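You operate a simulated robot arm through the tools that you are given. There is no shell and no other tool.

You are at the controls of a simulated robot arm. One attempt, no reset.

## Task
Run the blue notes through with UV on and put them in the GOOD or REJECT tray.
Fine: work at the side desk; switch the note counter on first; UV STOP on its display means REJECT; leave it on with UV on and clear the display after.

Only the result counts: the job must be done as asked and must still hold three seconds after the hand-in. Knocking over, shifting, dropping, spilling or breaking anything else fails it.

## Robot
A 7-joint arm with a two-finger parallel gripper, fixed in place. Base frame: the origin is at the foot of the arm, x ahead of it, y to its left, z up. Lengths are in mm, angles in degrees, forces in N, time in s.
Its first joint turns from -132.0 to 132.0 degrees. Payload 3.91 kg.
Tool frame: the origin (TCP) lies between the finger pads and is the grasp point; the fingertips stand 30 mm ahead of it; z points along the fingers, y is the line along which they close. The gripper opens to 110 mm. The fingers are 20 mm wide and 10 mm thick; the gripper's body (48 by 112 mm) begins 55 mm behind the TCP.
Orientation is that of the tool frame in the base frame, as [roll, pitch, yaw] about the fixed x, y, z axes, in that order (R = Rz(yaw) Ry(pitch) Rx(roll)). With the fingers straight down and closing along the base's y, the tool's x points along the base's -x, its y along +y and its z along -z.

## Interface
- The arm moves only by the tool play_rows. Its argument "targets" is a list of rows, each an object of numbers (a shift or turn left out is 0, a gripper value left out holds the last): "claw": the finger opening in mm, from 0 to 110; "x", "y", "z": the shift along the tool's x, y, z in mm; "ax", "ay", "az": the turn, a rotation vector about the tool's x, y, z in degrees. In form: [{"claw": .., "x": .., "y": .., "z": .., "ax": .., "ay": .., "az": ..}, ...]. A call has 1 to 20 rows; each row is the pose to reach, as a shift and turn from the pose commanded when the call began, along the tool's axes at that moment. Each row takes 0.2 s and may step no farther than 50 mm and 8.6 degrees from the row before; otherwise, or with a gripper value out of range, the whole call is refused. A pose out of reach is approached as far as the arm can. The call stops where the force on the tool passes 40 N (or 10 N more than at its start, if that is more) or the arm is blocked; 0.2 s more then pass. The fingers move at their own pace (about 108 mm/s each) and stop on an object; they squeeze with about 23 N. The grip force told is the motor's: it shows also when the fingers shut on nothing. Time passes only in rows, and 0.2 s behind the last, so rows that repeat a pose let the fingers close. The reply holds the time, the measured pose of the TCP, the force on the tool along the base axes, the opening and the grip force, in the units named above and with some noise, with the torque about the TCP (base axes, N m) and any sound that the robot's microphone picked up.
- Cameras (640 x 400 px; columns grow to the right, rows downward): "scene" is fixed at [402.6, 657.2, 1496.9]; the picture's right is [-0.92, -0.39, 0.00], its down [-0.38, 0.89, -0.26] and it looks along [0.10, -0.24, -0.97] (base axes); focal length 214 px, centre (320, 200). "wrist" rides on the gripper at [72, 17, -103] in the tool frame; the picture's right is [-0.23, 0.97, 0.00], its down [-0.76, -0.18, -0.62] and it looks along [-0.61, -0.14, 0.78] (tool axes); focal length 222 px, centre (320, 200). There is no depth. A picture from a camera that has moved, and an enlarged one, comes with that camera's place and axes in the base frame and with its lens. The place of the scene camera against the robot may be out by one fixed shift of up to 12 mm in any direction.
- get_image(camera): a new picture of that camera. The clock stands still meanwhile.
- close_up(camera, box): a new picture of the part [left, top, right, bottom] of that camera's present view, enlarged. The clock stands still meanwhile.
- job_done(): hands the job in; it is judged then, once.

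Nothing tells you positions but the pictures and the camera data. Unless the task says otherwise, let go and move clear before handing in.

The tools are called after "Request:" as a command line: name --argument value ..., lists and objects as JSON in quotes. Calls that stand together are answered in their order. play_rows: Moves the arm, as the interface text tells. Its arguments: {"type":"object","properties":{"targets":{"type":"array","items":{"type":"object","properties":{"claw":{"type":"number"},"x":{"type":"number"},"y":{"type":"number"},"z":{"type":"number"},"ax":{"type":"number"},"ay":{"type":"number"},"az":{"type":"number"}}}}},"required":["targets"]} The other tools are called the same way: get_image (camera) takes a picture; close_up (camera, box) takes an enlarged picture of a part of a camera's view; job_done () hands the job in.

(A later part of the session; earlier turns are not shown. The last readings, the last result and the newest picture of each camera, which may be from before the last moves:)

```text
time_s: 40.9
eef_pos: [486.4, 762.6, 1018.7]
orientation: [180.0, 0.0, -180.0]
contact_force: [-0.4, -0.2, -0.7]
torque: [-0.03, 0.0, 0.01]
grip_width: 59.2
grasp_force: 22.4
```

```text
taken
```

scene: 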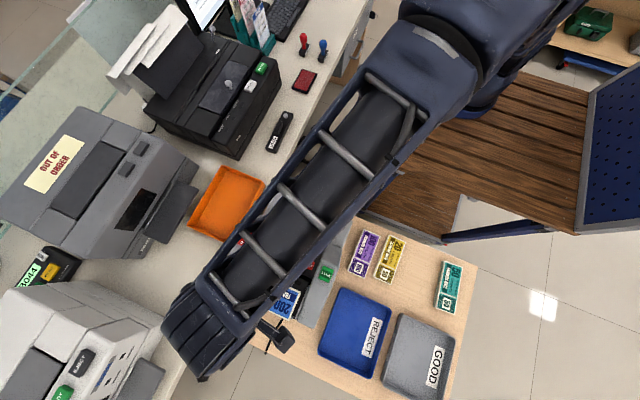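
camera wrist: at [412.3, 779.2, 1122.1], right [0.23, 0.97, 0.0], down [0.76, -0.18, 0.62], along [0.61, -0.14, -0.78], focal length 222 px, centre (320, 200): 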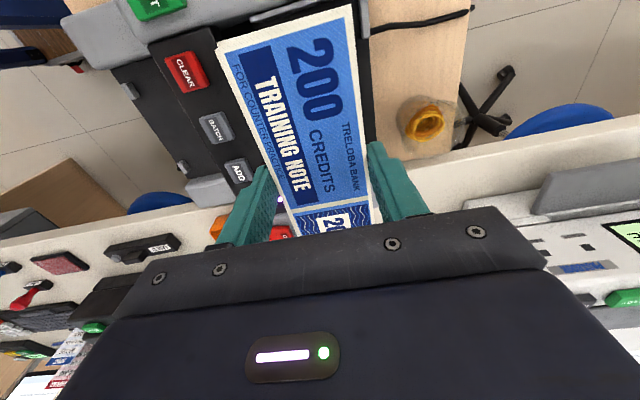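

Over the hopper and aligned. I'll lower most of the way and check clearances.

Request:
play_rows --targets '[{"z": 12}, {"z": 30}, {"z": 48}, {"z": 66}, {"z": 80}, {"z": 90}, {"z": 96}, {"z": 98}, {"z": 98}]'

Request:
get_image --camera "wrist"

Request:
close_up --camera "scene" --box '[230, 230, 350, 330]'

```text
time_s: 42.9
eef_pos: [487.1, 761.8, 921.0]
orientation: [179.9, 0.1, 180.0]
contact_force: [0.4, 0.3, -0.7]
torque: [0.02, 0.01, 0.0]
grip_width: 58.9
grasp_force: 23.0
```

```text
taken
camera wrist: at [412.7, 779.1, 1024.2], right [0.23, 0.97, 0.0], down [0.76, -0.18, 0.62], along [0.61, -0.14, -0.78], focal length 222 px, centre (320, 200)
```

wrist: 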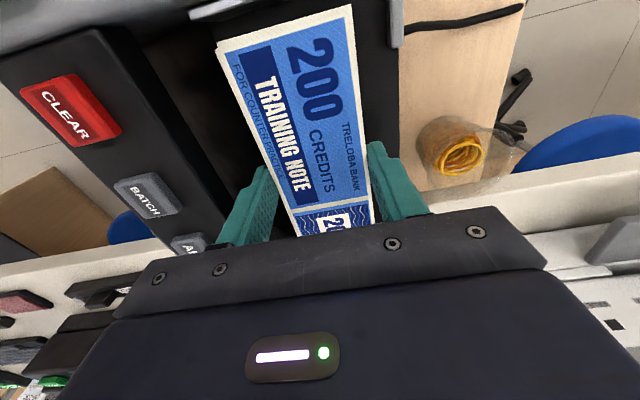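

```text
4.00 times, centred on (290, 280) of scene
camera zoom: at [402.6, 657.2, 1496.9], right [-0.92, -0.39, 0.0], down [-0.38, 0.89, -0.26], along [0.1, -0.24, -0.97], focal length 858 px, centre (440, -120)
```

zoom: 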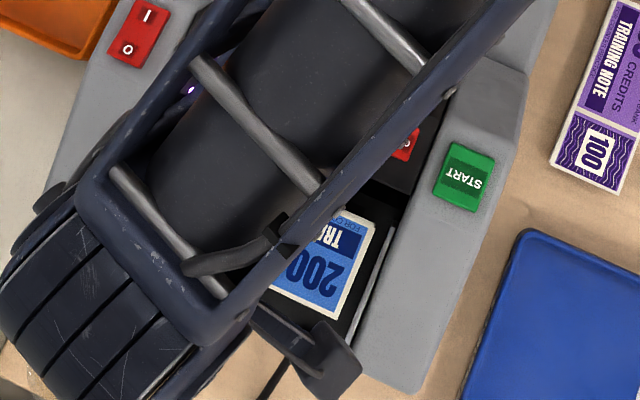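

Clear on all sides. I'll lower slowly until it touches the hopper floor.

Request:
play_rows --targets '[{"z": 5}, {"z": 9}, {"z": 12}, {"z": 14}, {"z": 16}, {"z": 17.5}]'

Request:
get_image --camera "wrist"

```text
time_s: 44.3
eef_pos: [486.0, 762.9, 904.8]
orientation: [179.7, 0.1, -180.0]
contact_force: [0.8, -1.0, 16.6]
torque: [-0.22, 0.22, 0.02]
grip_width: 59.2
grasp_force: 23.5
```

```text
taken
camera wrist: at [412.1, 779.7, 1008.7], right [0.23, 0.97, 0.0], down [0.76, -0.18, 0.62], along [0.61, -0.14, -0.78], focal length 222 px, centre (320, 200)
```

wrist: 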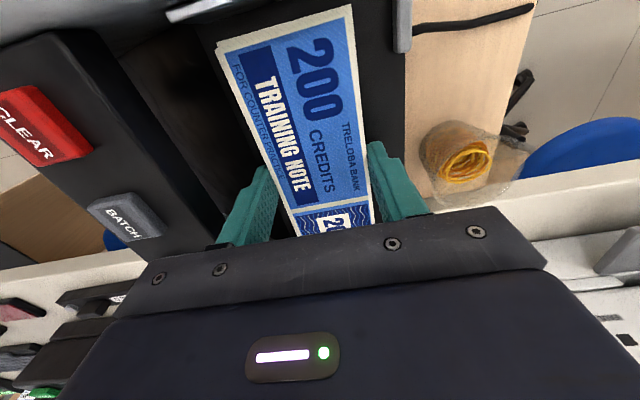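

It touched down at the expected floor height. I'll release with a modest opening and rise straight up.

Request:
play_rows --targets '[{"z": 0, "claw": 76}, {"z": 0, "claw": 76}, {"z": -10}, {"z": -30}, {"z": -60}, {"z": -100}, {"z": -145}, {"z": -180}, {"z": -180}]'

Request:
get_image --camera "wrist"

Request:
close_up --camera "wrist" --box '[150, 0, 430, 200]'

```text
time_s: 46.3
eef_pos: [485.6, 761.0, 1086.6]
orientation: [179.9, 0.1, -179.9]
contact_force: [-0.5, -0.3, -0.1]
torque: [0.01, -0.01, 0.03]
grip_width: 75.8
grasp_force: 0.0
```

```text
taken
camera wrist: at [412.5, 777.5, 1189.3], right [0.23, 0.97, 0.0], down [0.76, -0.18, 0.62], along [0.61, -0.14, -0.78], focal length 222 px, centre (320, 200)
```

wrist: 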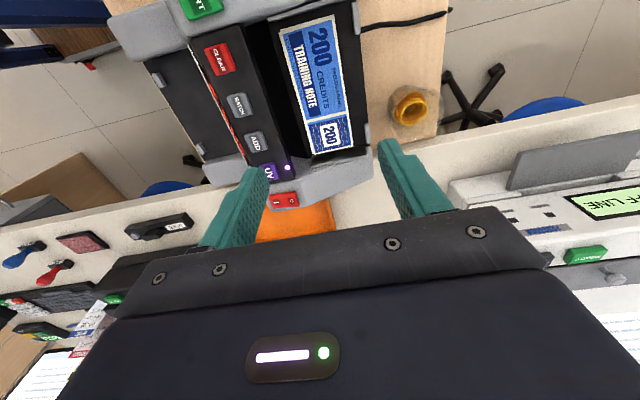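

```text
2.00 times, centred on (290, 100) of wrist
camera zoom: at [412.5, 777.5, 1189.3], right [0.23, 0.97, 0.0], down [0.76, -0.18, 0.62], along [0.61, -0.14, -0.78], focal length 444 px, centre (380, 400)
```

zoom: 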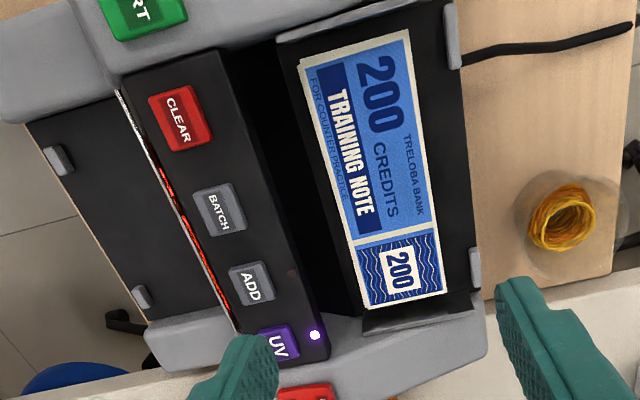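

The bundle sits squarely in the hopper. Next I'll close the fingers and go back over the panel to press START.

Request:
play_rows --targets '[{"claw": 0, "x": 10, "y": -11, "az": -8.2}, {"x": 21, "y": -22, "az": -16.4}, {"x": 32, "y": -33, "az": -24.6}, {"x": 42, "y": -44, "az": -32.8}, {"x": 53, "y": -55, "az": -41}, {"x": 63, "y": -66, "az": -49.2}, {"x": 74, "y": -77, "az": -57.4}, {"x": 84, "y": -88, "az": -65.6}, {"x": 95, "y": -99, "az": -73.8}, {"x": 105, "y": -110, "az": -82}, {"x": 116, "y": -121, "az": -90}, {"x": 116, "y": -121, "z": 30, "az": -90}, {"x": 116, "y": -121, "z": 40, "az": -90}]'

Request:
play_rows --targets '[{"ay": -8}, {"ay": -16}, {"ay": -24}, {"ay": -30}, {"ay": -30}]'

Request:
get_image --camera "wrist"

Request:
get_image --camera "scene"

```text
time_s: 49.1
eef_pos: [369.3, 640.8, 1044.7]
orientation: [-179.9, 0.1, -89.9]
contact_force: [0.2, 0.3, 0.3]
torque: [0.03, 0.02, -0.05]
grip_width: 0.2
grasp_force: 23.9
```

```text
time_s: 50.3
eef_pos: [369.6, 641.1, 1044.0]
orientation: [-179.9, 30.1, -89.9]
contact_force: [0.5, 0.6, -0.1]
torque: [-0.01, 0.01, 0.0]
grip_width: 0.0
grasp_force: 23.4
```

```text
taken
camera wrist: at [352.5, 526.9, 1096.5], right [-0.97, 0.2, 0.11], down [0.18, 0.35, 0.92], along [0.14, 0.92, -0.37], focal length 222 px, centre (320, 200)
```

wrist: 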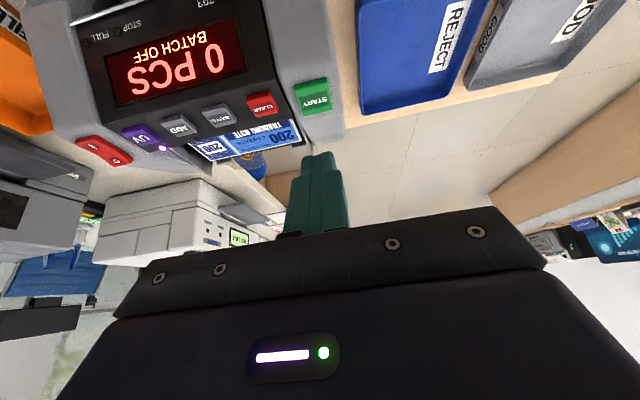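

```text
taken
```

scene: 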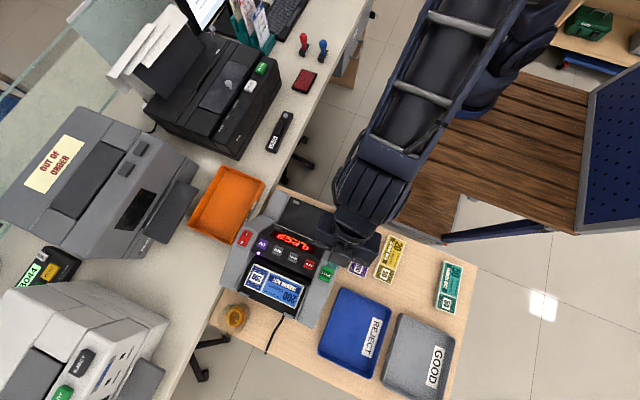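

The START position is confirmed, so I'll press it.

Request:
play_rows --targets '[{"x": 10, "z": 20}, {"x": 20, "z": 40}, {"x": 20, "z": 60}, {"x": 20, "z": 72}, {"x": 20, "z": 79}, {"x": 20, "z": 83}, {"x": 20, "z": 86}, {"x": 20, "z": 89}, {"x": 20, "z": 91}]'

Request:
get_image --camera "wrist"

Request:
close_up --camera "scene" --box '[210, 180, 370, 320]'

```text
time_s: 52.0
eef_pos: [368.9, 669.8, 964.0]
orientation: [-179.7, 30.5, -89.9]
contact_force: [0.6, 0.0, 11.8]
torque: [0.06, -0.01, 0.02]
grip_width: 0.1
grasp_force: 23.2
heard: click
stopped in row 8: the force on the tool passed its limit at 49 N (the readings are from after the stop); the commanded pose is now the measured one
```

```text
taken
camera wrist: at [352.5, 554.5, 1014.9], right [-0.97, 0.19, 0.11], down [0.17, 0.34, 0.92], along [0.14, 0.92, -0.37], focal length 222 px, centre (320, 200)
```

wrist: 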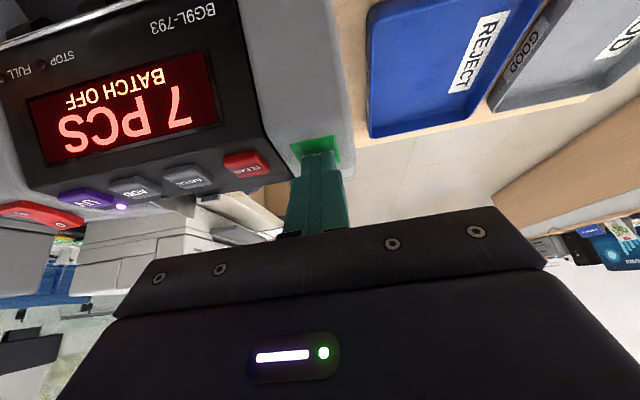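

```text
2.86 times, centred on (290, 250) of scene
camera zoom: at [402.6, 657.2, 1496.9], right [-0.92, -0.39, 0.0], down [-0.38, 0.89, -0.26], along [0.1, -0.24, -0.97], focal length 613 px, centre (406, 57)
```

zoom: 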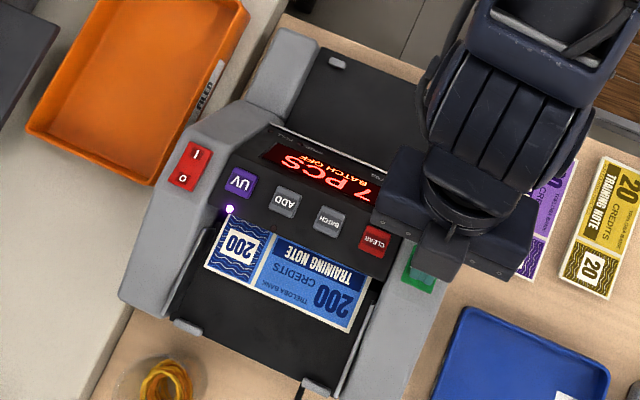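

It's counting, and the bundle is feeding in. I'll back off and watch the display.

Request:
play_rows --targets '[{"z": -20}, {"z": -45}, {"z": -70}, {"x": 0, "z": -90}, {"x": 0, "z": -90}]'

Request:
get_image --camera "wrist"

Request:
close_up --camera "scene" --box '[210, 180, 370, 320]'

```text
time_s: 53.2
eef_pos: [370.1, 622.7, 1041.9]
orientation: [-179.9, 30.3, -89.8]
contact_force: [0.6, 0.2, 0.0]
torque: [0.0, 0.02, 0.01]
grip_width: 0.1
grasp_force: 22.8
```

```text
taken
camera wrist: at [353.1, 507.8, 1092.7], right [-0.97, 0.19, 0.11], down [0.17, 0.34, 0.92], along [0.14, 0.92, -0.37], focal length 222 px, centre (320, 200)
```

wrist: 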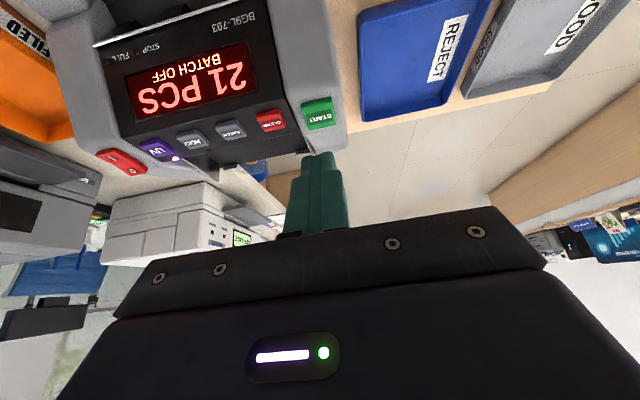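

```text
2.86 times, centred on (290, 250) of scene
camera zoom: at [402.6, 657.2, 1496.9], right [-0.92, -0.39, 0.0], down [-0.38, 0.89, -0.26], along [0.1, -0.24, -0.97], focal length 613 px, centre (406, 57)
```

zoom: 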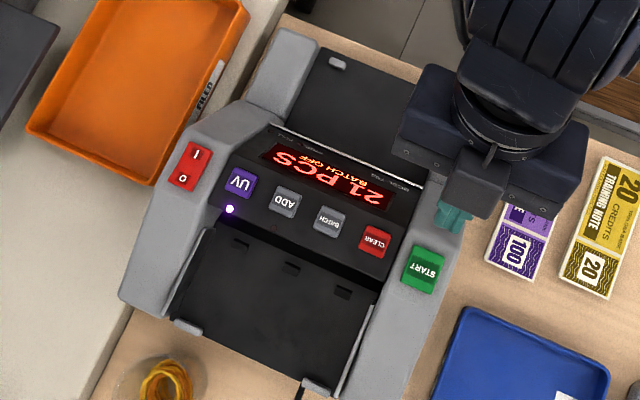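

It has counted 21 so far. I'll move to a viewpoint facing the display and stacker while it finishes.

Request:
play_rows --targets '[{"claw": 110, "x": 10, "y": -25, "z": -12}, {"x": 22, "y": -50, "z": -24}, {"x": 33, "y": -75, "z": -36}, {"x": 44, "y": -100, "z": -48}, {"x": 44, "y": -100, "z": -48}, {"x": 44, "y": -100, "z": -48}]'

Request:
get_image --camera "wrist"

Request:
close_up --camera "wrist" --box '[180, 0, 440, 190]'

```text
time_s: 54.6
eef_pos: [470.5, 559.6, 1060.5]
orientation: [-179.8, 30.3, -89.8]
contact_force: [0.0, -0.8, 0.2]
torque: [0.0, 0.02, -0.01]
grip_width: 110.4
grasp_force: 0.1
```

```text
taken
camera wrist: at [452.8, 444.3, 1112.5], right [-0.97, 0.2, 0.11], down [0.17, 0.34, 0.92], along [0.14, 0.92, -0.37], focal length 222 px, centre (320, 200)
```

wrist: 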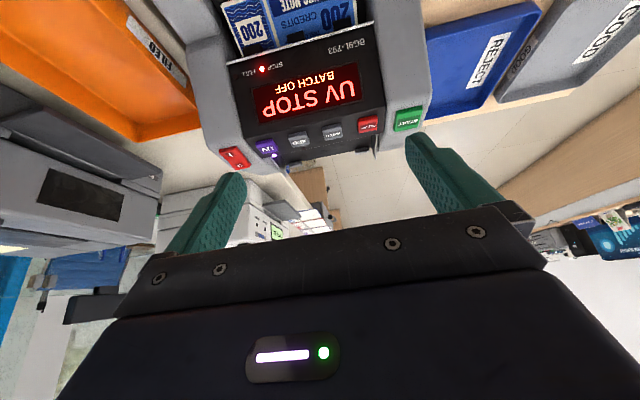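

```text
2.11 times, centred on (310, 95) of wrist
camera zoom: at [452.8, 444.3, 1112.5], right [-0.97, 0.2, 0.11], down [0.17, 0.34, 0.92], along [0.14, 0.92, -0.37], focal length 468 px, centre (341, 421)
```

zoom: 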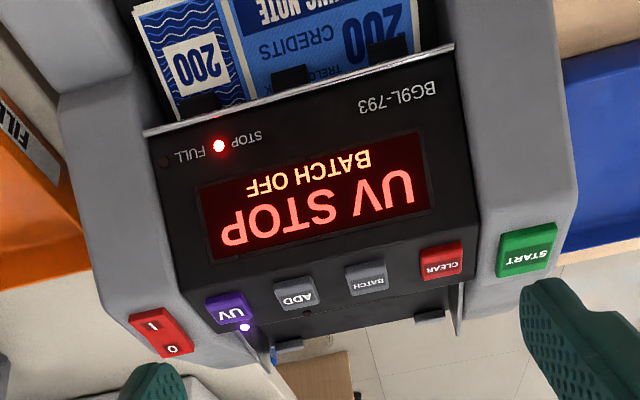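

The display shows UV STOP, so the bundle goes to REJECT. It now sits in the stacker, so I'll straighten the tool and look down at it.

Request:
play_rows --targets '[{"ay": 8, "z": -10}, {"ay": 16, "z": -10}, {"ay": 24, "z": -10}, {"ay": 30, "z": -10}, {"ay": 30, "z": -10}]'

Request:
get_image --camera "wrist"

Request:
close_up --camera "wrist" --box '[200, 0, 440, 180]'

Request:
close_up --camera "scene" --box '[230, 180, 370, 300]'

```text
time_s: 55.8
eef_pos: [469.8, 556.4, 1068.5]
orientation: [-179.8, 0.3, -90.0]
contact_force: [-0.2, 0.9, 0.3]
torque: [0.01, -0.03, -0.01]
grip_width: 110.4
grasp_force: 0.0
```

```text
taken
camera wrist: at [452.5, 482.4, 1170.3], right [-0.97, 0.23, 0.0], down [0.18, 0.76, 0.63], along [0.14, 0.61, -0.78], focal length 222 px, centre (320, 200)
```

wrist: 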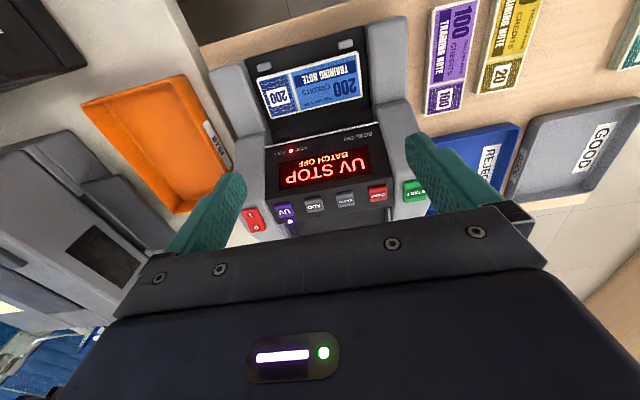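

```text
2.22 times, centred on (320, 90) of wrist
camera zoom: at [452.5, 482.4, 1170.3], right [-0.97, 0.23, 0.0], down [0.18, 0.76, 0.63], along [0.14, 0.61, -0.78], focal length 494 px, centre (320, 444)
```

zoom: 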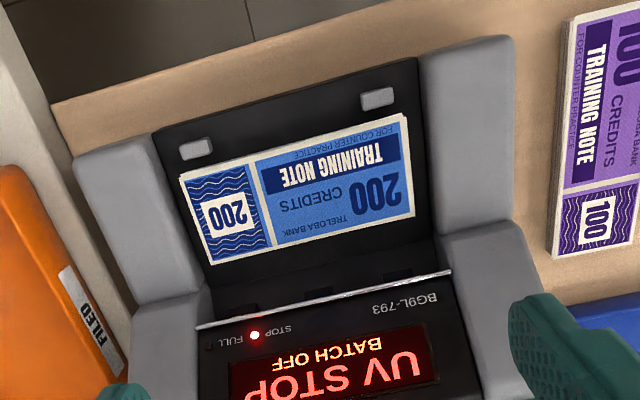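

```text
3.33 times, centred on (300, 240) of scene
camera zoom: at [402.6, 657.2, 1496.9], right [-0.92, -0.39, 0.0], down [-0.38, 0.89, -0.26], along [0.1, -0.24, -0.97], focal length 715 px, centre (387, 67)
```

zoom: 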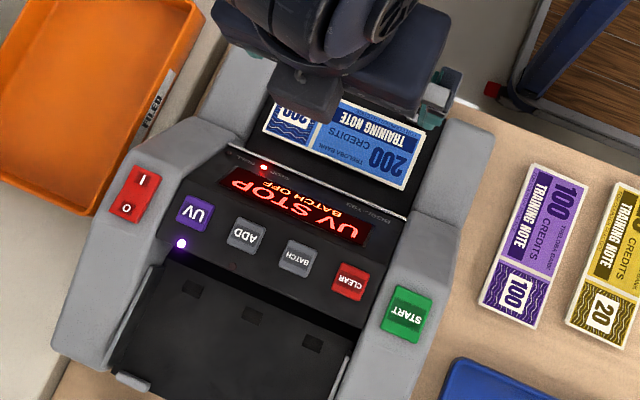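

The bundle lies flat in the stacker, centred about (482.6, 557) with its top at z≈810. There are dark parts under the panel edge behind it, so I'll zoom in before putting a finger there.

Request:
close_up --camera "wrist" --box '[250, 30, 400, 150]'

Request:
close_up --camera "scene" --box '[275, 190, 345, 250]'

```text
3.33 times, centred on (325, 90) of wrist
camera zoom: at [452.5, 482.4, 1170.3], right [-0.97, 0.23, 0.0], down [0.18, 0.76, 0.63], along [0.14, 0.61, -0.78], focal length 740 px, centre (303, 567)
```

zoom: 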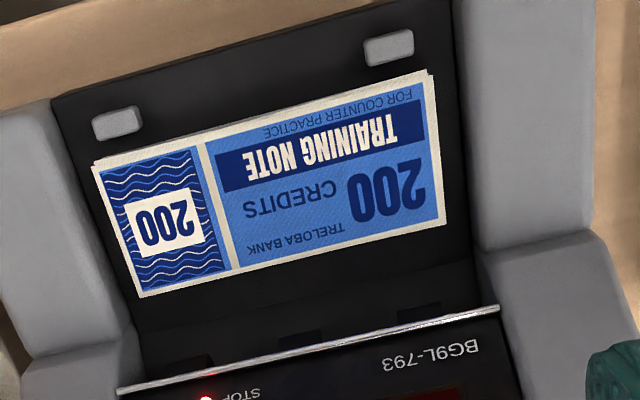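

```text
6.67 times, centred on (310, 220) of scene
camera zoom: at [402.6, 657.2, 1496.9], right [-0.92, -0.39, 0.0], down [-0.38, 0.89, -0.26], along [0.1, -0.24, -0.97], focal length 1430 px, centre (387, 67)
```

zoom: 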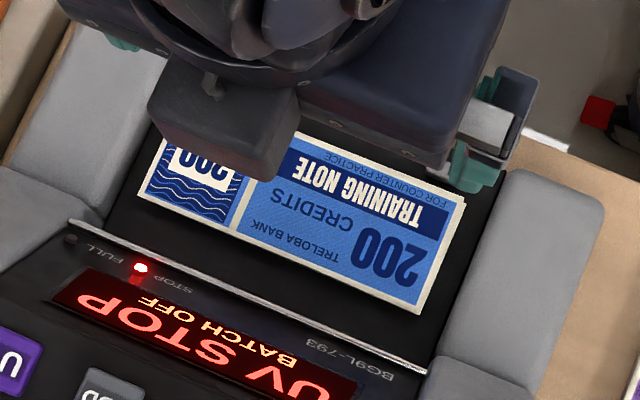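

The stacker wheels sit behind y≈612, so a finger at y≈590–603 is clear if I limit the opening. I'll turn the gripper to close along y and hover above the bundle.

Request:
play_rows --targets '[{"claw": 74, "y": -6, "ay": 0.2}, {"y": -12.8, "ay": 0.3}]'

Request:
play_rows --targets '[{"az": 8.4}, {"az": 16.8}, {"az": 25.2}, {"az": 33.6}, {"az": 42}, {"az": 50.4}, {"az": 58.8}, {"az": 67.2}, {"az": 75.6}, {"az": 83}, {"az": 90, "z": 10}, {"az": 90, "z": 50}, {"az": 90, "z": 90}, {"az": 90, "z": 120}, {"az": 90, "z": 120}]'

Request:
get_image --camera "wrist"

Request:
close_up --camera "wrist" --box '[200, 0, 440, 200]'

Request:
close_up --camera "scene" --box '[230, 180, 370, 300]'

```text
time_s: 56.4
eef_pos: [484.4, 555.1, 1068.2]
orientation: [-179.8, 0.0, -89.9]
contact_force: [-0.1, -0.1, 0.6]
torque: [0.01, -0.03, -0.01]
grip_width: 73.7
grasp_force: 0.1
```

```text
time_s: 59.6
eef_pos: [484.9, 557.1, 948.1]
orientation: [-179.9, 0.3, -179.9]
contact_force: [-0.6, -0.3, 0.6]
torque: [0.03, 0.01, 0.01]
grip_width: 73.9
grasp_force: 0.1
```

```text
taken
camera wrist: at [409.9, 573.5, 1051.3], right [0.23, 0.97, 0.0], down [0.76, -0.18, 0.63], along [0.61, -0.14, -0.78], focal length 222 px, centre (320, 200)
```

wrist: 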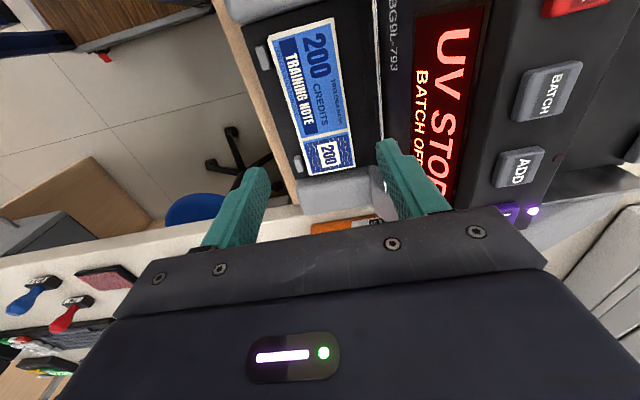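

```text
2.00 times, centred on (320, 100) of wrist
camera zoom: at [409.9, 573.5, 1051.3], right [0.23, 0.97, 0.0], down [0.76, -0.18, 0.63], along [0.61, -0.14, -0.78], focal length 444 px, centre (320, 400)
```

zoom: 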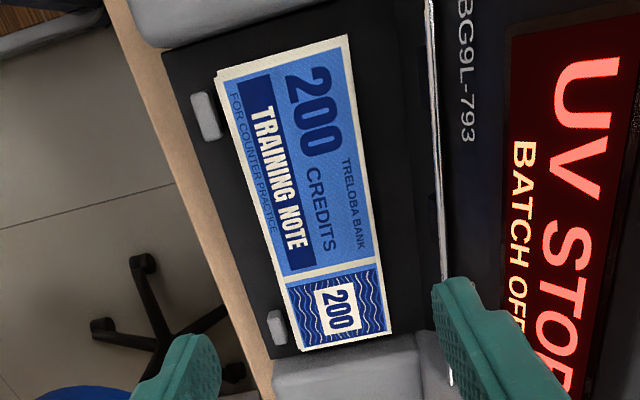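

```text
3.33 times, centred on (300, 240) of scene
camera zoom: at [402.6, 657.2, 1496.9], right [-0.92, -0.39, 0.0], down [-0.38, 0.89, -0.26], along [0.1, -0.24, -0.97], focal length 715 px, centre (387, 67)
```

zoom: 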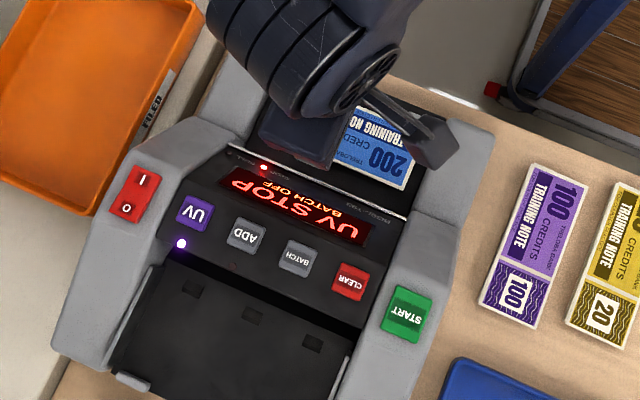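

The gripper is centred over the bundle with about 7 mm clearance each side. I'll descend gently until the fingertips touch the stacker floor.

Request:
play_rows --targets '[{"y": -0.5, "z": 30}, {"y": -0.5, "z": 60}, {"y": -0.5, "z": 85}, {"y": -0.5, "z": 100}]'

Request:
get_image --camera "wrist"

Request:
close_up --camera "scene" --box '[230, 180, 370, 300]'

```text
time_s: 60.6
eef_pos: [483.7, 555.6, 847.1]
orientation: [180.0, 0.2, -179.9]
contact_force: [0.5, -0.4, -0.1]
torque: [-0.01, -0.02, 0.0]
grip_width: 73.9
grasp_force: 0.1
```

```text
taken
camera wrist: at [410.2, 571.3, 949.8], right [0.23, 0.97, 0.0], down [0.76, -0.18, 0.63], along [0.61, -0.14, -0.78], focal length 222 px, centre (320, 200)
```

wrist: 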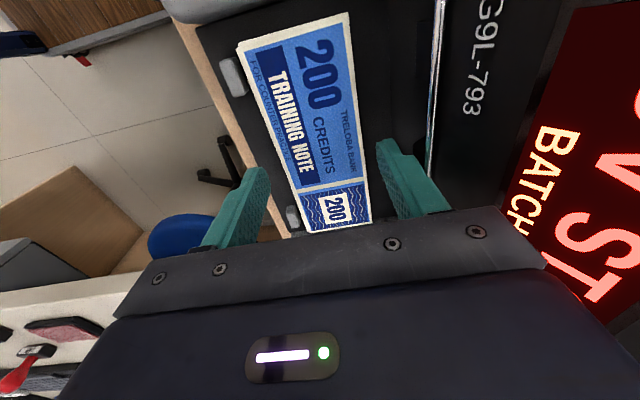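

```text
3.33 times, centred on (300, 240) of scene
camera zoom: at [402.6, 657.2, 1496.9], right [-0.92, -0.39, 0.0], down [-0.38, 0.89, -0.26], along [0.1, -0.24, -0.97], focal length 715 px, centre (387, 67)
```

zoom: 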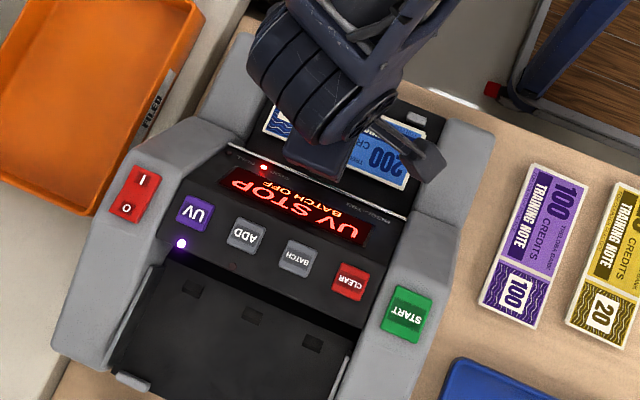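

Request:
play_rows --targets '[{"z": 10}, {"z": 16}, {"z": 19}, {"z": 20.5}, {"z": 22}, {"z": 23.5}, {"z": 25}, {"z": 26.5}, {"z": 28}, {"z": 29.5}]'

Request:
get_image --camera "wrist"

```text
time_s: 62.8
eef_pos: [483.5, 556.5, 819.5]
orientation: [180.0, 0.2, -180.0]
contact_force: [2.2, -1.2, 18.3]
torque: [-0.74, 0.11, 0.22]
grip_width: 74.7
grasp_force: 1.1
```

```text
taken
camera wrist: at [410.6, 572.4, 922.5], right [0.23, 0.97, 0.0], down [0.76, -0.18, 0.63], along [0.61, -0.14, -0.78], focal length 222 px, centre (320, 200)
```

wrist: 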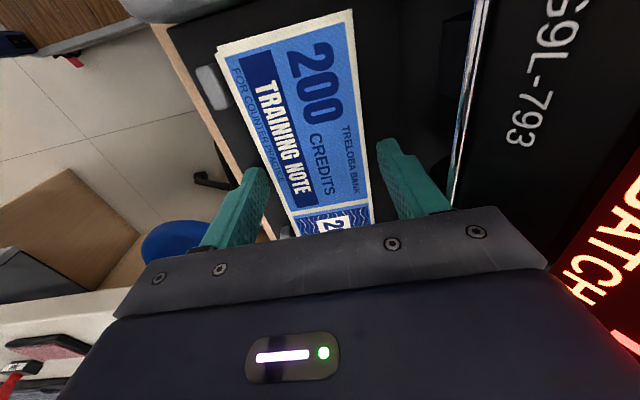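

The stacker floor is at z≈790. I'll back off 2 mm, close, wait, and lift slowly.

Request:
play_rows --targets '[{"z": -2}, {"z": -2, "claw": 0}, {"z": -2, "claw": 0}, {"z": -2, "claw": 0}, {"z": -2, "claw": 0}, {"z": -2, "claw": 0}, {"z": -4}, {"z": -7}, {"z": -10}, {"z": -14}, {"z": -18}]'

Request:
get_image --camera "wrist"

```text
time_s: 65.2
eef_pos: [482.9, 557.1, 836.6]
orientation: [179.9, 0.2, -179.9]
contact_force: [-0.5, -0.4, -0.3]
torque: [-0.04, 0.0, -0.02]
grip_width: 59.1
grasp_force: 23.1
```

```text
taken
camera wrist: at [410.4, 573.1, 938.7], right [0.23, 0.97, 0.0], down [0.76, -0.18, 0.63], along [0.61, -0.14, -0.78], focal length 222 px, centre (320, 200)
```

wrist: 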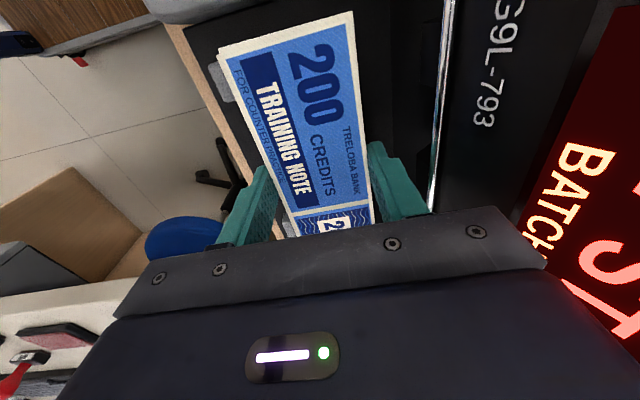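

It's holding. I'll raise it straight up, clear of the counter.

Request:
play_rows --targets '[{"z": -8}, {"z": -18}, {"z": -30}, {"z": -45}, {"z": -60}, {"z": -75}, {"z": -90}, {"z": -105}, {"z": -120}, {"z": -135}, {"z": -150}, {"z": -165}, {"z": -178}, {"z": -185}, {"z": -185}]'

Request:
play_rows --targets '[{"x": 8, "y": 7, "az": -2.7}, {"x": 21, "y": 19, "az": -7.2}, {"x": 35.5, "y": 33, "az": -12.2}, {"x": 50, "y": 46, "az": -17.1}, {"x": 64.5, "y": 59.5, "az": -22.1}, {"x": 79, "y": 73, "az": -27}, {"x": 93.5, "y": 86, "az": -32}, {"x": 108, "y": 99.5, "az": -37}, {"x": 122.5, "y": 113, "az": -42}, {"x": 137, "y": 126.5, "az": -47}, {"x": 151.5, "y": 140, "az": -52}, {"x": 166, "y": 153.5, "az": -57}, {"x": 180.5, "y": 167, "az": -62}, {"x": 195, "y": 180, "az": -67}, {"x": 210, "y": 194, "az": -72}, {"x": 225, "y": 208, "az": -77}, {"x": 240, "y": 222, "az": -82}, {"x": 253, "y": 234, "az": -86.5}, {"x": 263, "y": 243, "az": -90}, {"x": 263, "y": 243, "az": -90}]'

Request:
get_image --camera "wrist"

Request:
get_image --camera "scene"

```text
time_s: 68.4
eef_pos: [483.3, 555.4, 1021.1]
orientation: [180.0, 0.2, -179.9]
contact_force: [-0.3, -0.3, 0.5]
torque: [0.04, 0.0, 0.02]
grip_width: 59.4
grasp_force: 22.8
```

```text
time_s: 72.6
eef_pos: [220.0, 799.7, 1020.6]
orientation: [-179.8, 0.0, -89.9]
contact_force: [0.8, 0.5, -0.8]
torque: [0.0, 0.0, -0.01]
grip_width: 59.1
grasp_force: 23.0
```

```text
taken
camera wrist: at [202.5, 727.0, 1123.4], right [-0.97, 0.23, 0.0], down [0.17, 0.76, 0.62], along [0.14, 0.61, -0.78], focal length 222 px, centre (320, 200)
```

wrist: 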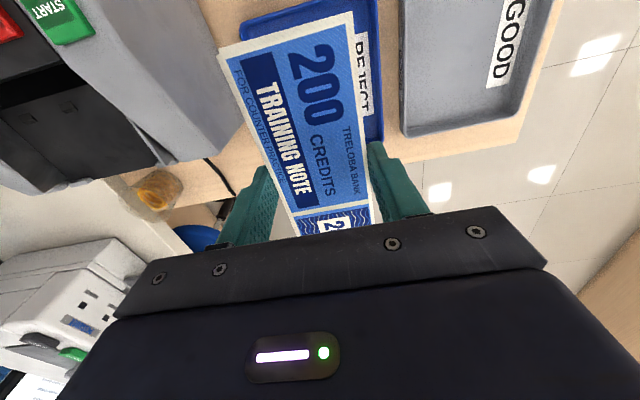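

```text
taken
```

scene: 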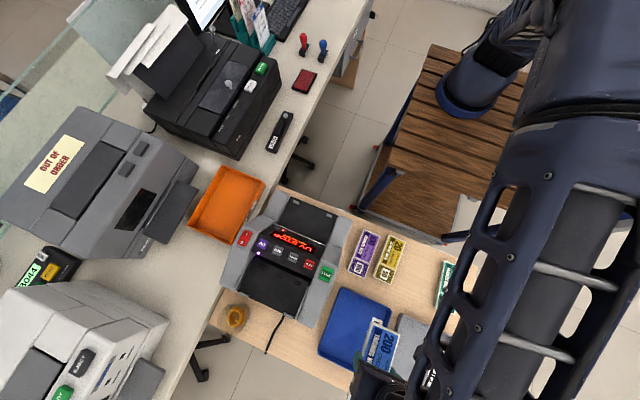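

The tray is centred near (220, 803), under the bundle. I'll lower it into the REJECT tray.

Request:
play_rows --targets '[{"x": -2, "z": 10}, {"x": -3, "z": 30}, {"x": -3, "z": 55}, {"x": -3, "z": 80}, {"x": -3, "z": 105}, {"x": -3, "z": 130}, {"x": -3, "z": 155}, {"x": -3, "z": 175}, {"x": -3, "z": 190}, {"x": -3, "z": 200}, {"x": -3, "z": 205}, {"x": -3, "z": 205}]'

Request:
get_image --camera "wrist"

Request:
close_up --camera "scene" --box '[300, 270, 470, 400]'

```text
time_s: 75.2
eef_pos: [220.5, 801.2, 813.8]
orientation: [-179.8, 0.0, -89.9]
contact_force: [-0.5, 0.0, -0.1]
torque: [0.0, 0.03, -0.02]
grip_width: 59.1
grasp_force: 23.2
```

```text
taken
camera wrist: at [203.6, 728.5, 917.5], right [-0.97, 0.23, 0.0], down [0.17, 0.76, 0.62], along [0.14, 0.61, -0.78], focal length 222 px, centre (320, 200)
```

wrist: 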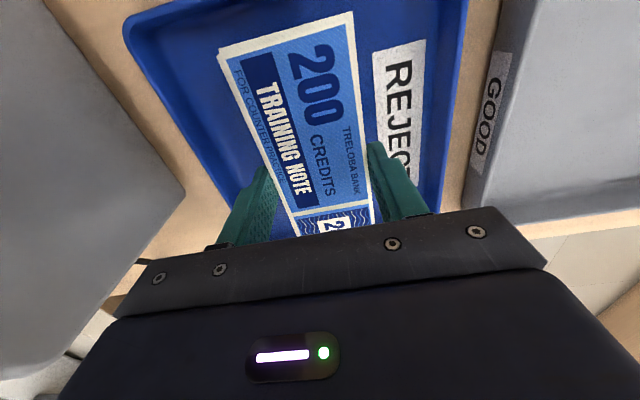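

```text
3.08 times, centred on (385, 335) of scene
camera zoom: at [402.6, 657.2, 1496.9], right [-0.92, -0.39, 0.0], down [-0.38, 0.89, -0.26], along [0.1, -0.24, -0.97], focal length 660 px, centre (120, -215)
```

zoom: 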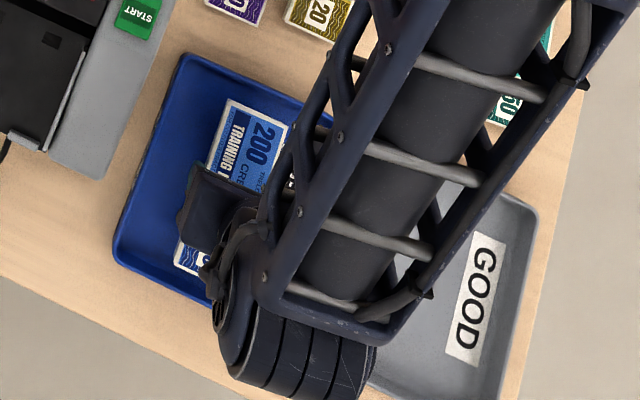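

It's well inside the tray outline. I'll lower until contact, then release.

Request:
play_rows --targets '[{"z": 8}, {"z": 14}, {"z": 18}, {"z": 21}, {"z": 23}, {"z": 24.5}]'

```text
time_s: 76.6
eef_pos: [219.4, 801.2, 790.5]
orientation: [-179.8, 0.0, -89.9]
contact_force: [-0.1, 0.1, -0.7]
torque: [0.01, -0.03, 0.0]
grip_width: 59.0
grasp_force: 23.0
```

Request:
play_rows --targets '[{"z": 1.5}, {"z": 3}, {"z": 4.5}, {"z": 6}]'

```text
time_s: 77.6
eef_pos: [219.9, 802.1, 784.7]
orientation: [-179.8, 0.0, -90.0]
contact_force: [0.6, 0.6, -0.5]
torque: [0.02, 0.03, -0.01]
grip_width: 59.2
grasp_force: 23.4
```

Request:
play_rows --targets '[{"z": 1}, {"z": 2}, {"z": 2.5}]'

```text
time_s: 78.4
eef_pos: [220.3, 801.7, 783.3]
orientation: [-179.8, 0.1, -89.9]
contact_force: [3.3, -4.4, 17.4]
torque: [-0.2, 0.39, 0.15]
grip_width: 58.9
grasp_force: 23.0
```

Contact made with the tray floor. I'll release and go straight up.

Request:
play_rows --targets '[{"z": -0.5, "claw": 80}, {"z": -0.5, "claw": 80}, {"z": -0.5, "claw": 80}, {"z": -12}, {"z": -35}, {"z": -70}, {"z": -115}, {"z": -160}, {"z": -205}, {"z": -245}, {"z": -280}, {"z": -280}]'

Request:
get_image --camera "wrist"

Request:
get_image --camera "scene"

```text
time_s: 81.0
eef_pos: [218.8, 804.3, 1062.4]
orientation: [-179.8, 0.0, -89.9]
contact_force: [-0.3, -0.1, -0.3]
torque: [0.01, 0.0, -0.01]
grip_width: 80.0
grasp_force: 0.1
```

```text
taken
camera wrist: at [202.2, 730.0, 1165.3], right [-0.97, 0.23, 0.0], down [0.17, 0.76, 0.62], along [0.14, 0.61, -0.78], focal length 222 px, centre (320, 200)
```

wrist: 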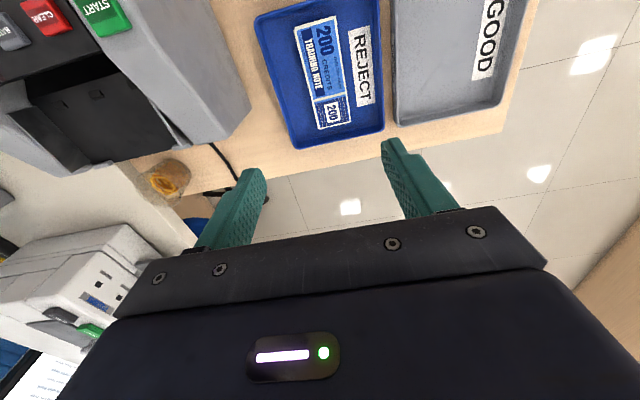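

```text
taken
```

scene: 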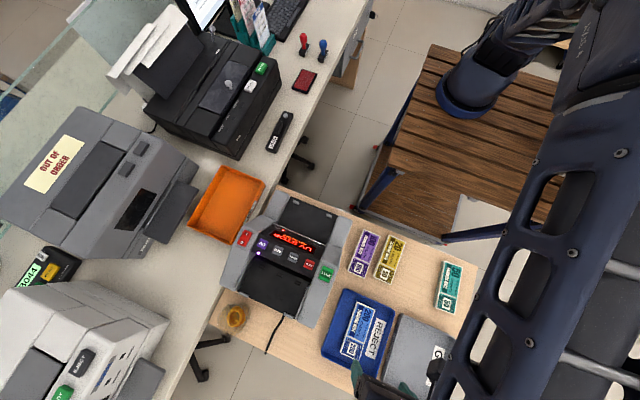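

The bundle is lying in the REJECT tray. I'll check the tray against the earlier view.

Request:
close_up --camera "scene" --box '[310, 210, 490, 400]'

Request:
close_up --camera "wrist" --box '[240, 0, 440, 160]'

```text
2.11 times, centred on (400, 305) of scene
camera zoom: at [402.6, 657.2, 1496.9], right [-0.92, -0.39, 0.0], down [-0.38, 0.89, -0.26], along [0.1, -0.24, -0.97], focal length 452 px, centre (152, -21)
```

zoom: 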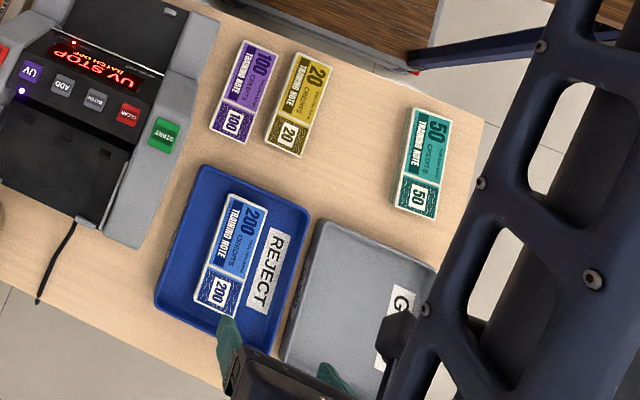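

```text
2.50 times, centred on (340, 80) of wrist
camera zoom: at [202.2, 730.0, 1165.3], right [-0.97, 0.23, 0.0], down [0.17, 0.76, 0.62], along [0.14, 0.61, -0.78], focal length 555 px, centre (270, 500)
```

zoom: 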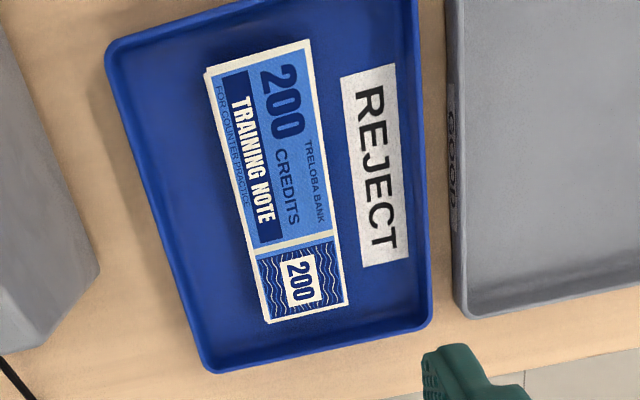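

The bundle is in REJECT, but one fingertip dragged the tray about 11 mm toward −x as the fingers opened (I planned release at x=220 and the bundle now centres at 208.5). I'll push the tray gently back from inside its +x wall, first turning the closed gripper and moving over the gap between bundle and wall.

Request:
play_rows --targets '[{"claw": 0, "x": 0.1, "y": -3.5, "az": 8.4}, {"x": 0.2, "y": -7, "az": 16.8}, {"x": 0.3, "y": -10.5, "az": 25.2}, {"x": 0.4, "y": -14, "az": 33.6}, {"x": 0.5, "y": -17.5, "az": 42}, {"x": 0.6, "y": -21, "az": 50.4}, {"x": 0.7, "y": -25, "az": 58.8}, {"x": 0.8, "y": -29, "az": 67.2}, {"x": 0.9, "y": -33, "az": 75.6}, {"x": 1, "y": -36, "az": 83}, {"x": 1, "y": -38, "az": 90}, {"x": 1, "y": -38, "az": 90, "z": 40}, {"x": 1, "y": -38, "az": 90, "z": 80}, {"x": 1, "y": -38, "az": 90, "z": 80}]'

Request:
get_image --camera "wrist"

Request:
close_up --camera "wrist" --box '[220, 0, 460, 170]'

Request:
close_up --camera "scene" --box '[310, 270, 410, 380]'

```text
time_s: 84.0
eef_pos: [257.7, 799.4, 982.7]
orientation: [-180.0, 0.1, 180.0]
contact_force: [-0.1, -0.4, 0.2]
torque: [-0.01, 0.0, -0.03]
grip_width: 0.0
grasp_force: 23.2
```

```text
taken
camera wrist: at [184.0, 816.2, 1085.5], right [0.23, 0.97, 0.0], down [0.76, -0.18, 0.63], along [0.61, -0.14, -0.78], focal length 222 px, centre (320, 200)
```

wrist: 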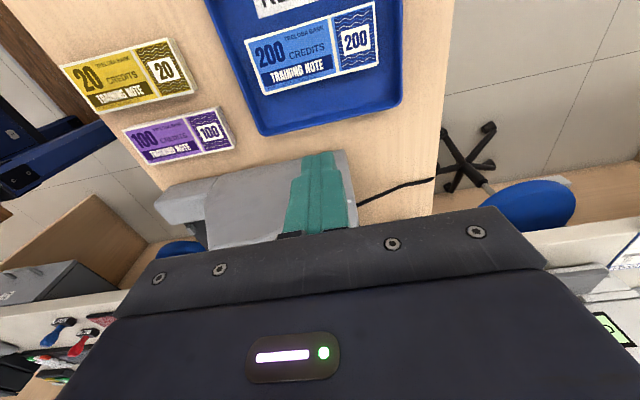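

```text
2.35 times, centred on (340, 85) of wrist
camera zoom: at [184.0, 816.2, 1085.5], right [0.23, 0.97, 0.0], down [0.76, -0.18, 0.63], along [0.61, -0.14, -0.78], focal length 523 px, centre (273, 471)
```

zoom: 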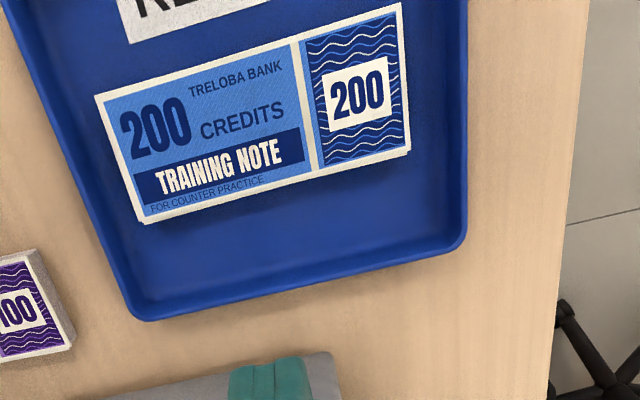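

```text
3.64 times, centred on (360, 325) of scene
camera zoom: at [402.6, 657.2, 1496.9], right [-0.92, -0.39, 0.0], down [-0.38, 0.89, -0.26], along [0.1, -0.24, -0.97], focal length 780 px, centre (174, -254)
```

zoom: 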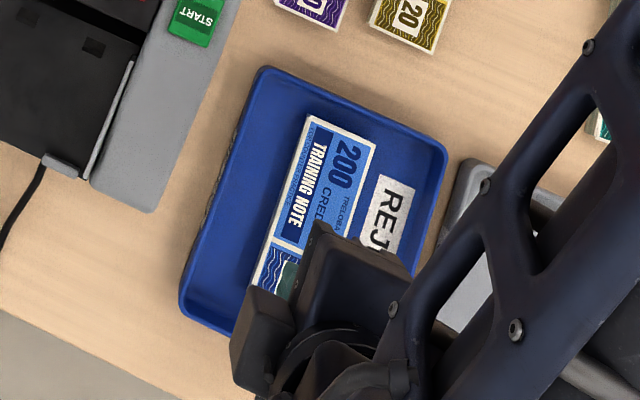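

There's about 40 mm between bundle and +x wall. I'll lower the closed fingertips into that gap, just above the tray floor.

Request:
play_rows --targets '[{"y": 3, "z": 40}, {"y": 3, "z": 80}, {"y": 3, "z": 120}, {"y": 3, "z": 150}, {"y": 3, "z": 170}, {"y": 3, "z": 182}, {"y": 3, "z": 190}, {"y": 3, "z": 193}, {"y": 3, "z": 193}]'

Request:
get_image --camera "wrist"

Request:
close_up --camera "scene" --box '[310, 270, 410, 380]'

```text
time_s: 86.0
eef_pos: [258.4, 802.3, 790.1]
orientation: [180.0, 0.2, -179.9]
contact_force: [0.7, 0.2, 0.6]
torque: [0.03, -0.02, 0.02]
grip_width: 0.0
grasp_force: 23.0
```

```text
taken
camera wrist: at [185.0, 820.1, 893.0], right [0.23, 0.97, 0.0], down [0.76, -0.18, 0.63], along [0.61, -0.14, -0.78], focal length 222 px, centre (320, 200)
```

wrist: 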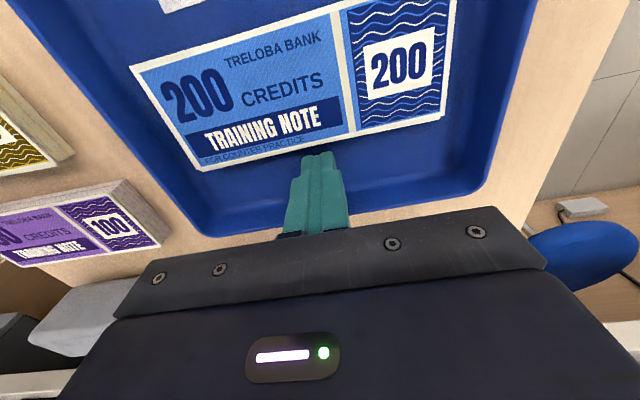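

```text
3.64 times, centred on (360, 325) of scene
camera zoom: at [402.6, 657.2, 1496.9], right [-0.92, -0.39, 0.0], down [-0.38, 0.89, -0.26], along [0.1, -0.24, -0.97], focal length 780 px, centre (174, -254)
```

zoom: 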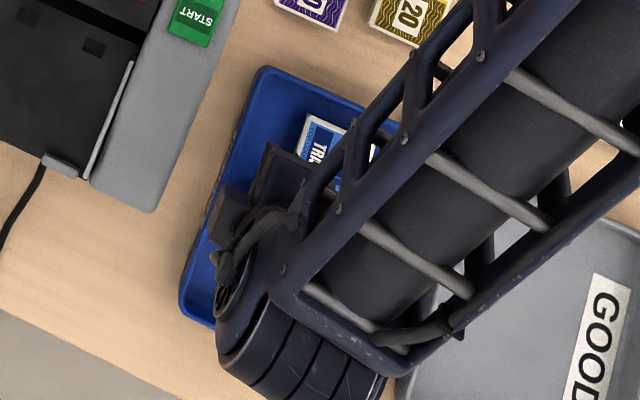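

The tip is in the gap. I'll push toward +x in small steps, watching the force and the tray edge.

Request:
play_rows --targets '[{"x": -4}, {"x": -8}, {"x": -11}, {"x": -13}]'

Request:
close_up --camera "scene" --box '[310, 270, 410, 380]'

Request:
get_image --camera "wrist"

```text
time_s: 87.0
eef_pos: [270.9, 803.0, 789.0]
orientation: [-179.9, 0.2, 180.0]
contact_force: [1.1, -0.5, -0.1]
torque: [-0.02, -0.03, 0.0]
grip_width: 0.0
grasp_force: 23.3
```

```text
3.64 times, centred on (360, 325) of scene
camera zoom: at [402.6, 657.2, 1496.9], right [-0.92, -0.39, 0.0], down [-0.38, 0.89, -0.26], along [0.1, -0.24, -0.97], focal length 780 px, centre (174, -254)
```

zoom: 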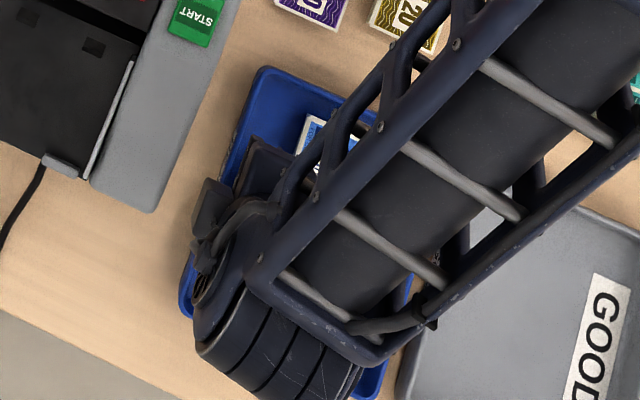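

```text
taken
camera wrist: at [198.1, 820.7, 892.2], right [0.23, 0.97, 0.0], down [0.76, -0.18, 0.63], along [0.61, -0.14, -0.78], focal length 222 px, centre (320, 200)
```

wrist: 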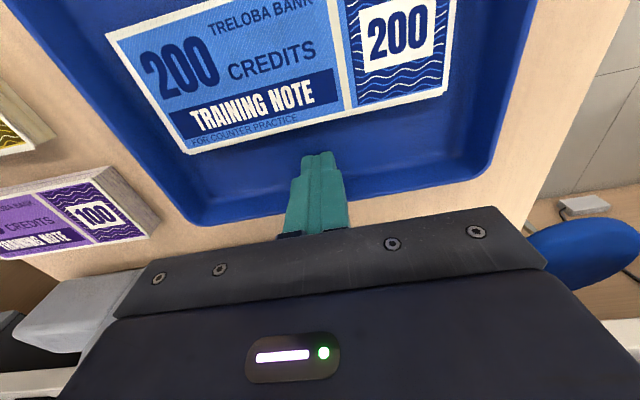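

No contact yet. A few more millimetres.

Request:
play_rows --targets '[{"x": -2}, {"x": -4}, {"x": -4}]'

Request:
close_up --camera "wrist" --box '[160, 100, 500, 260]'

Request:
close_up --camera "scene" --box '[335, 280, 375, 320]'

```text
time_s: 87.8
eef_pos: [275.4, 803.4, 789.2]
orientation: [180.0, 0.2, -179.9]
contact_force: [0.1, -0.2, 0.1]
torque: [0.0, 0.0, -0.02]
grip_width: 0.1
grasp_force: 23.2
```

```text
1.88 times, centred on (330, 180) of wrist
camera zoom: at [201.6, 820.4, 892.1], right [0.23, 0.97, 0.0], down [0.76, -0.18, 0.63], along [0.61, -0.14, -0.78], focal length 418 px, centre (301, 238)
```

zoom: 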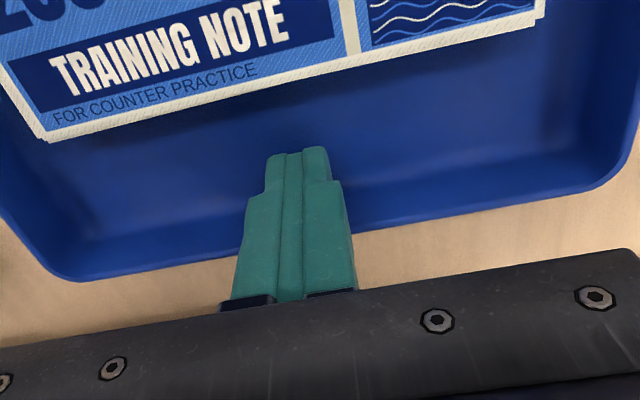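

```text
10.00 times, centred on (355, 300) of scene
camera zoom: at [402.6, 657.2, 1496.9], right [-0.92, -0.39, 0.0], down [-0.38, 0.89, -0.26], along [0.1, -0.24, -0.97], focal length 2145 px, centre (-30, -800)
```

zoom: 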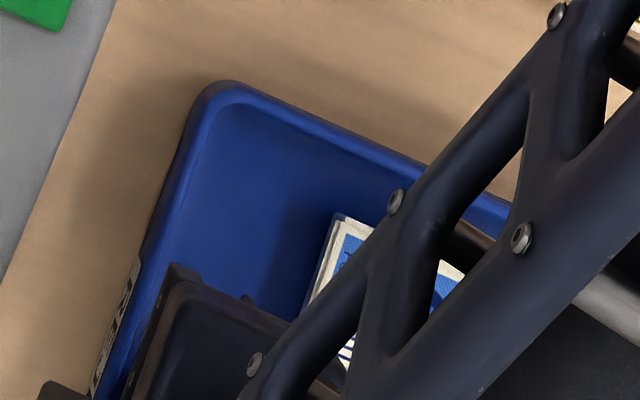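

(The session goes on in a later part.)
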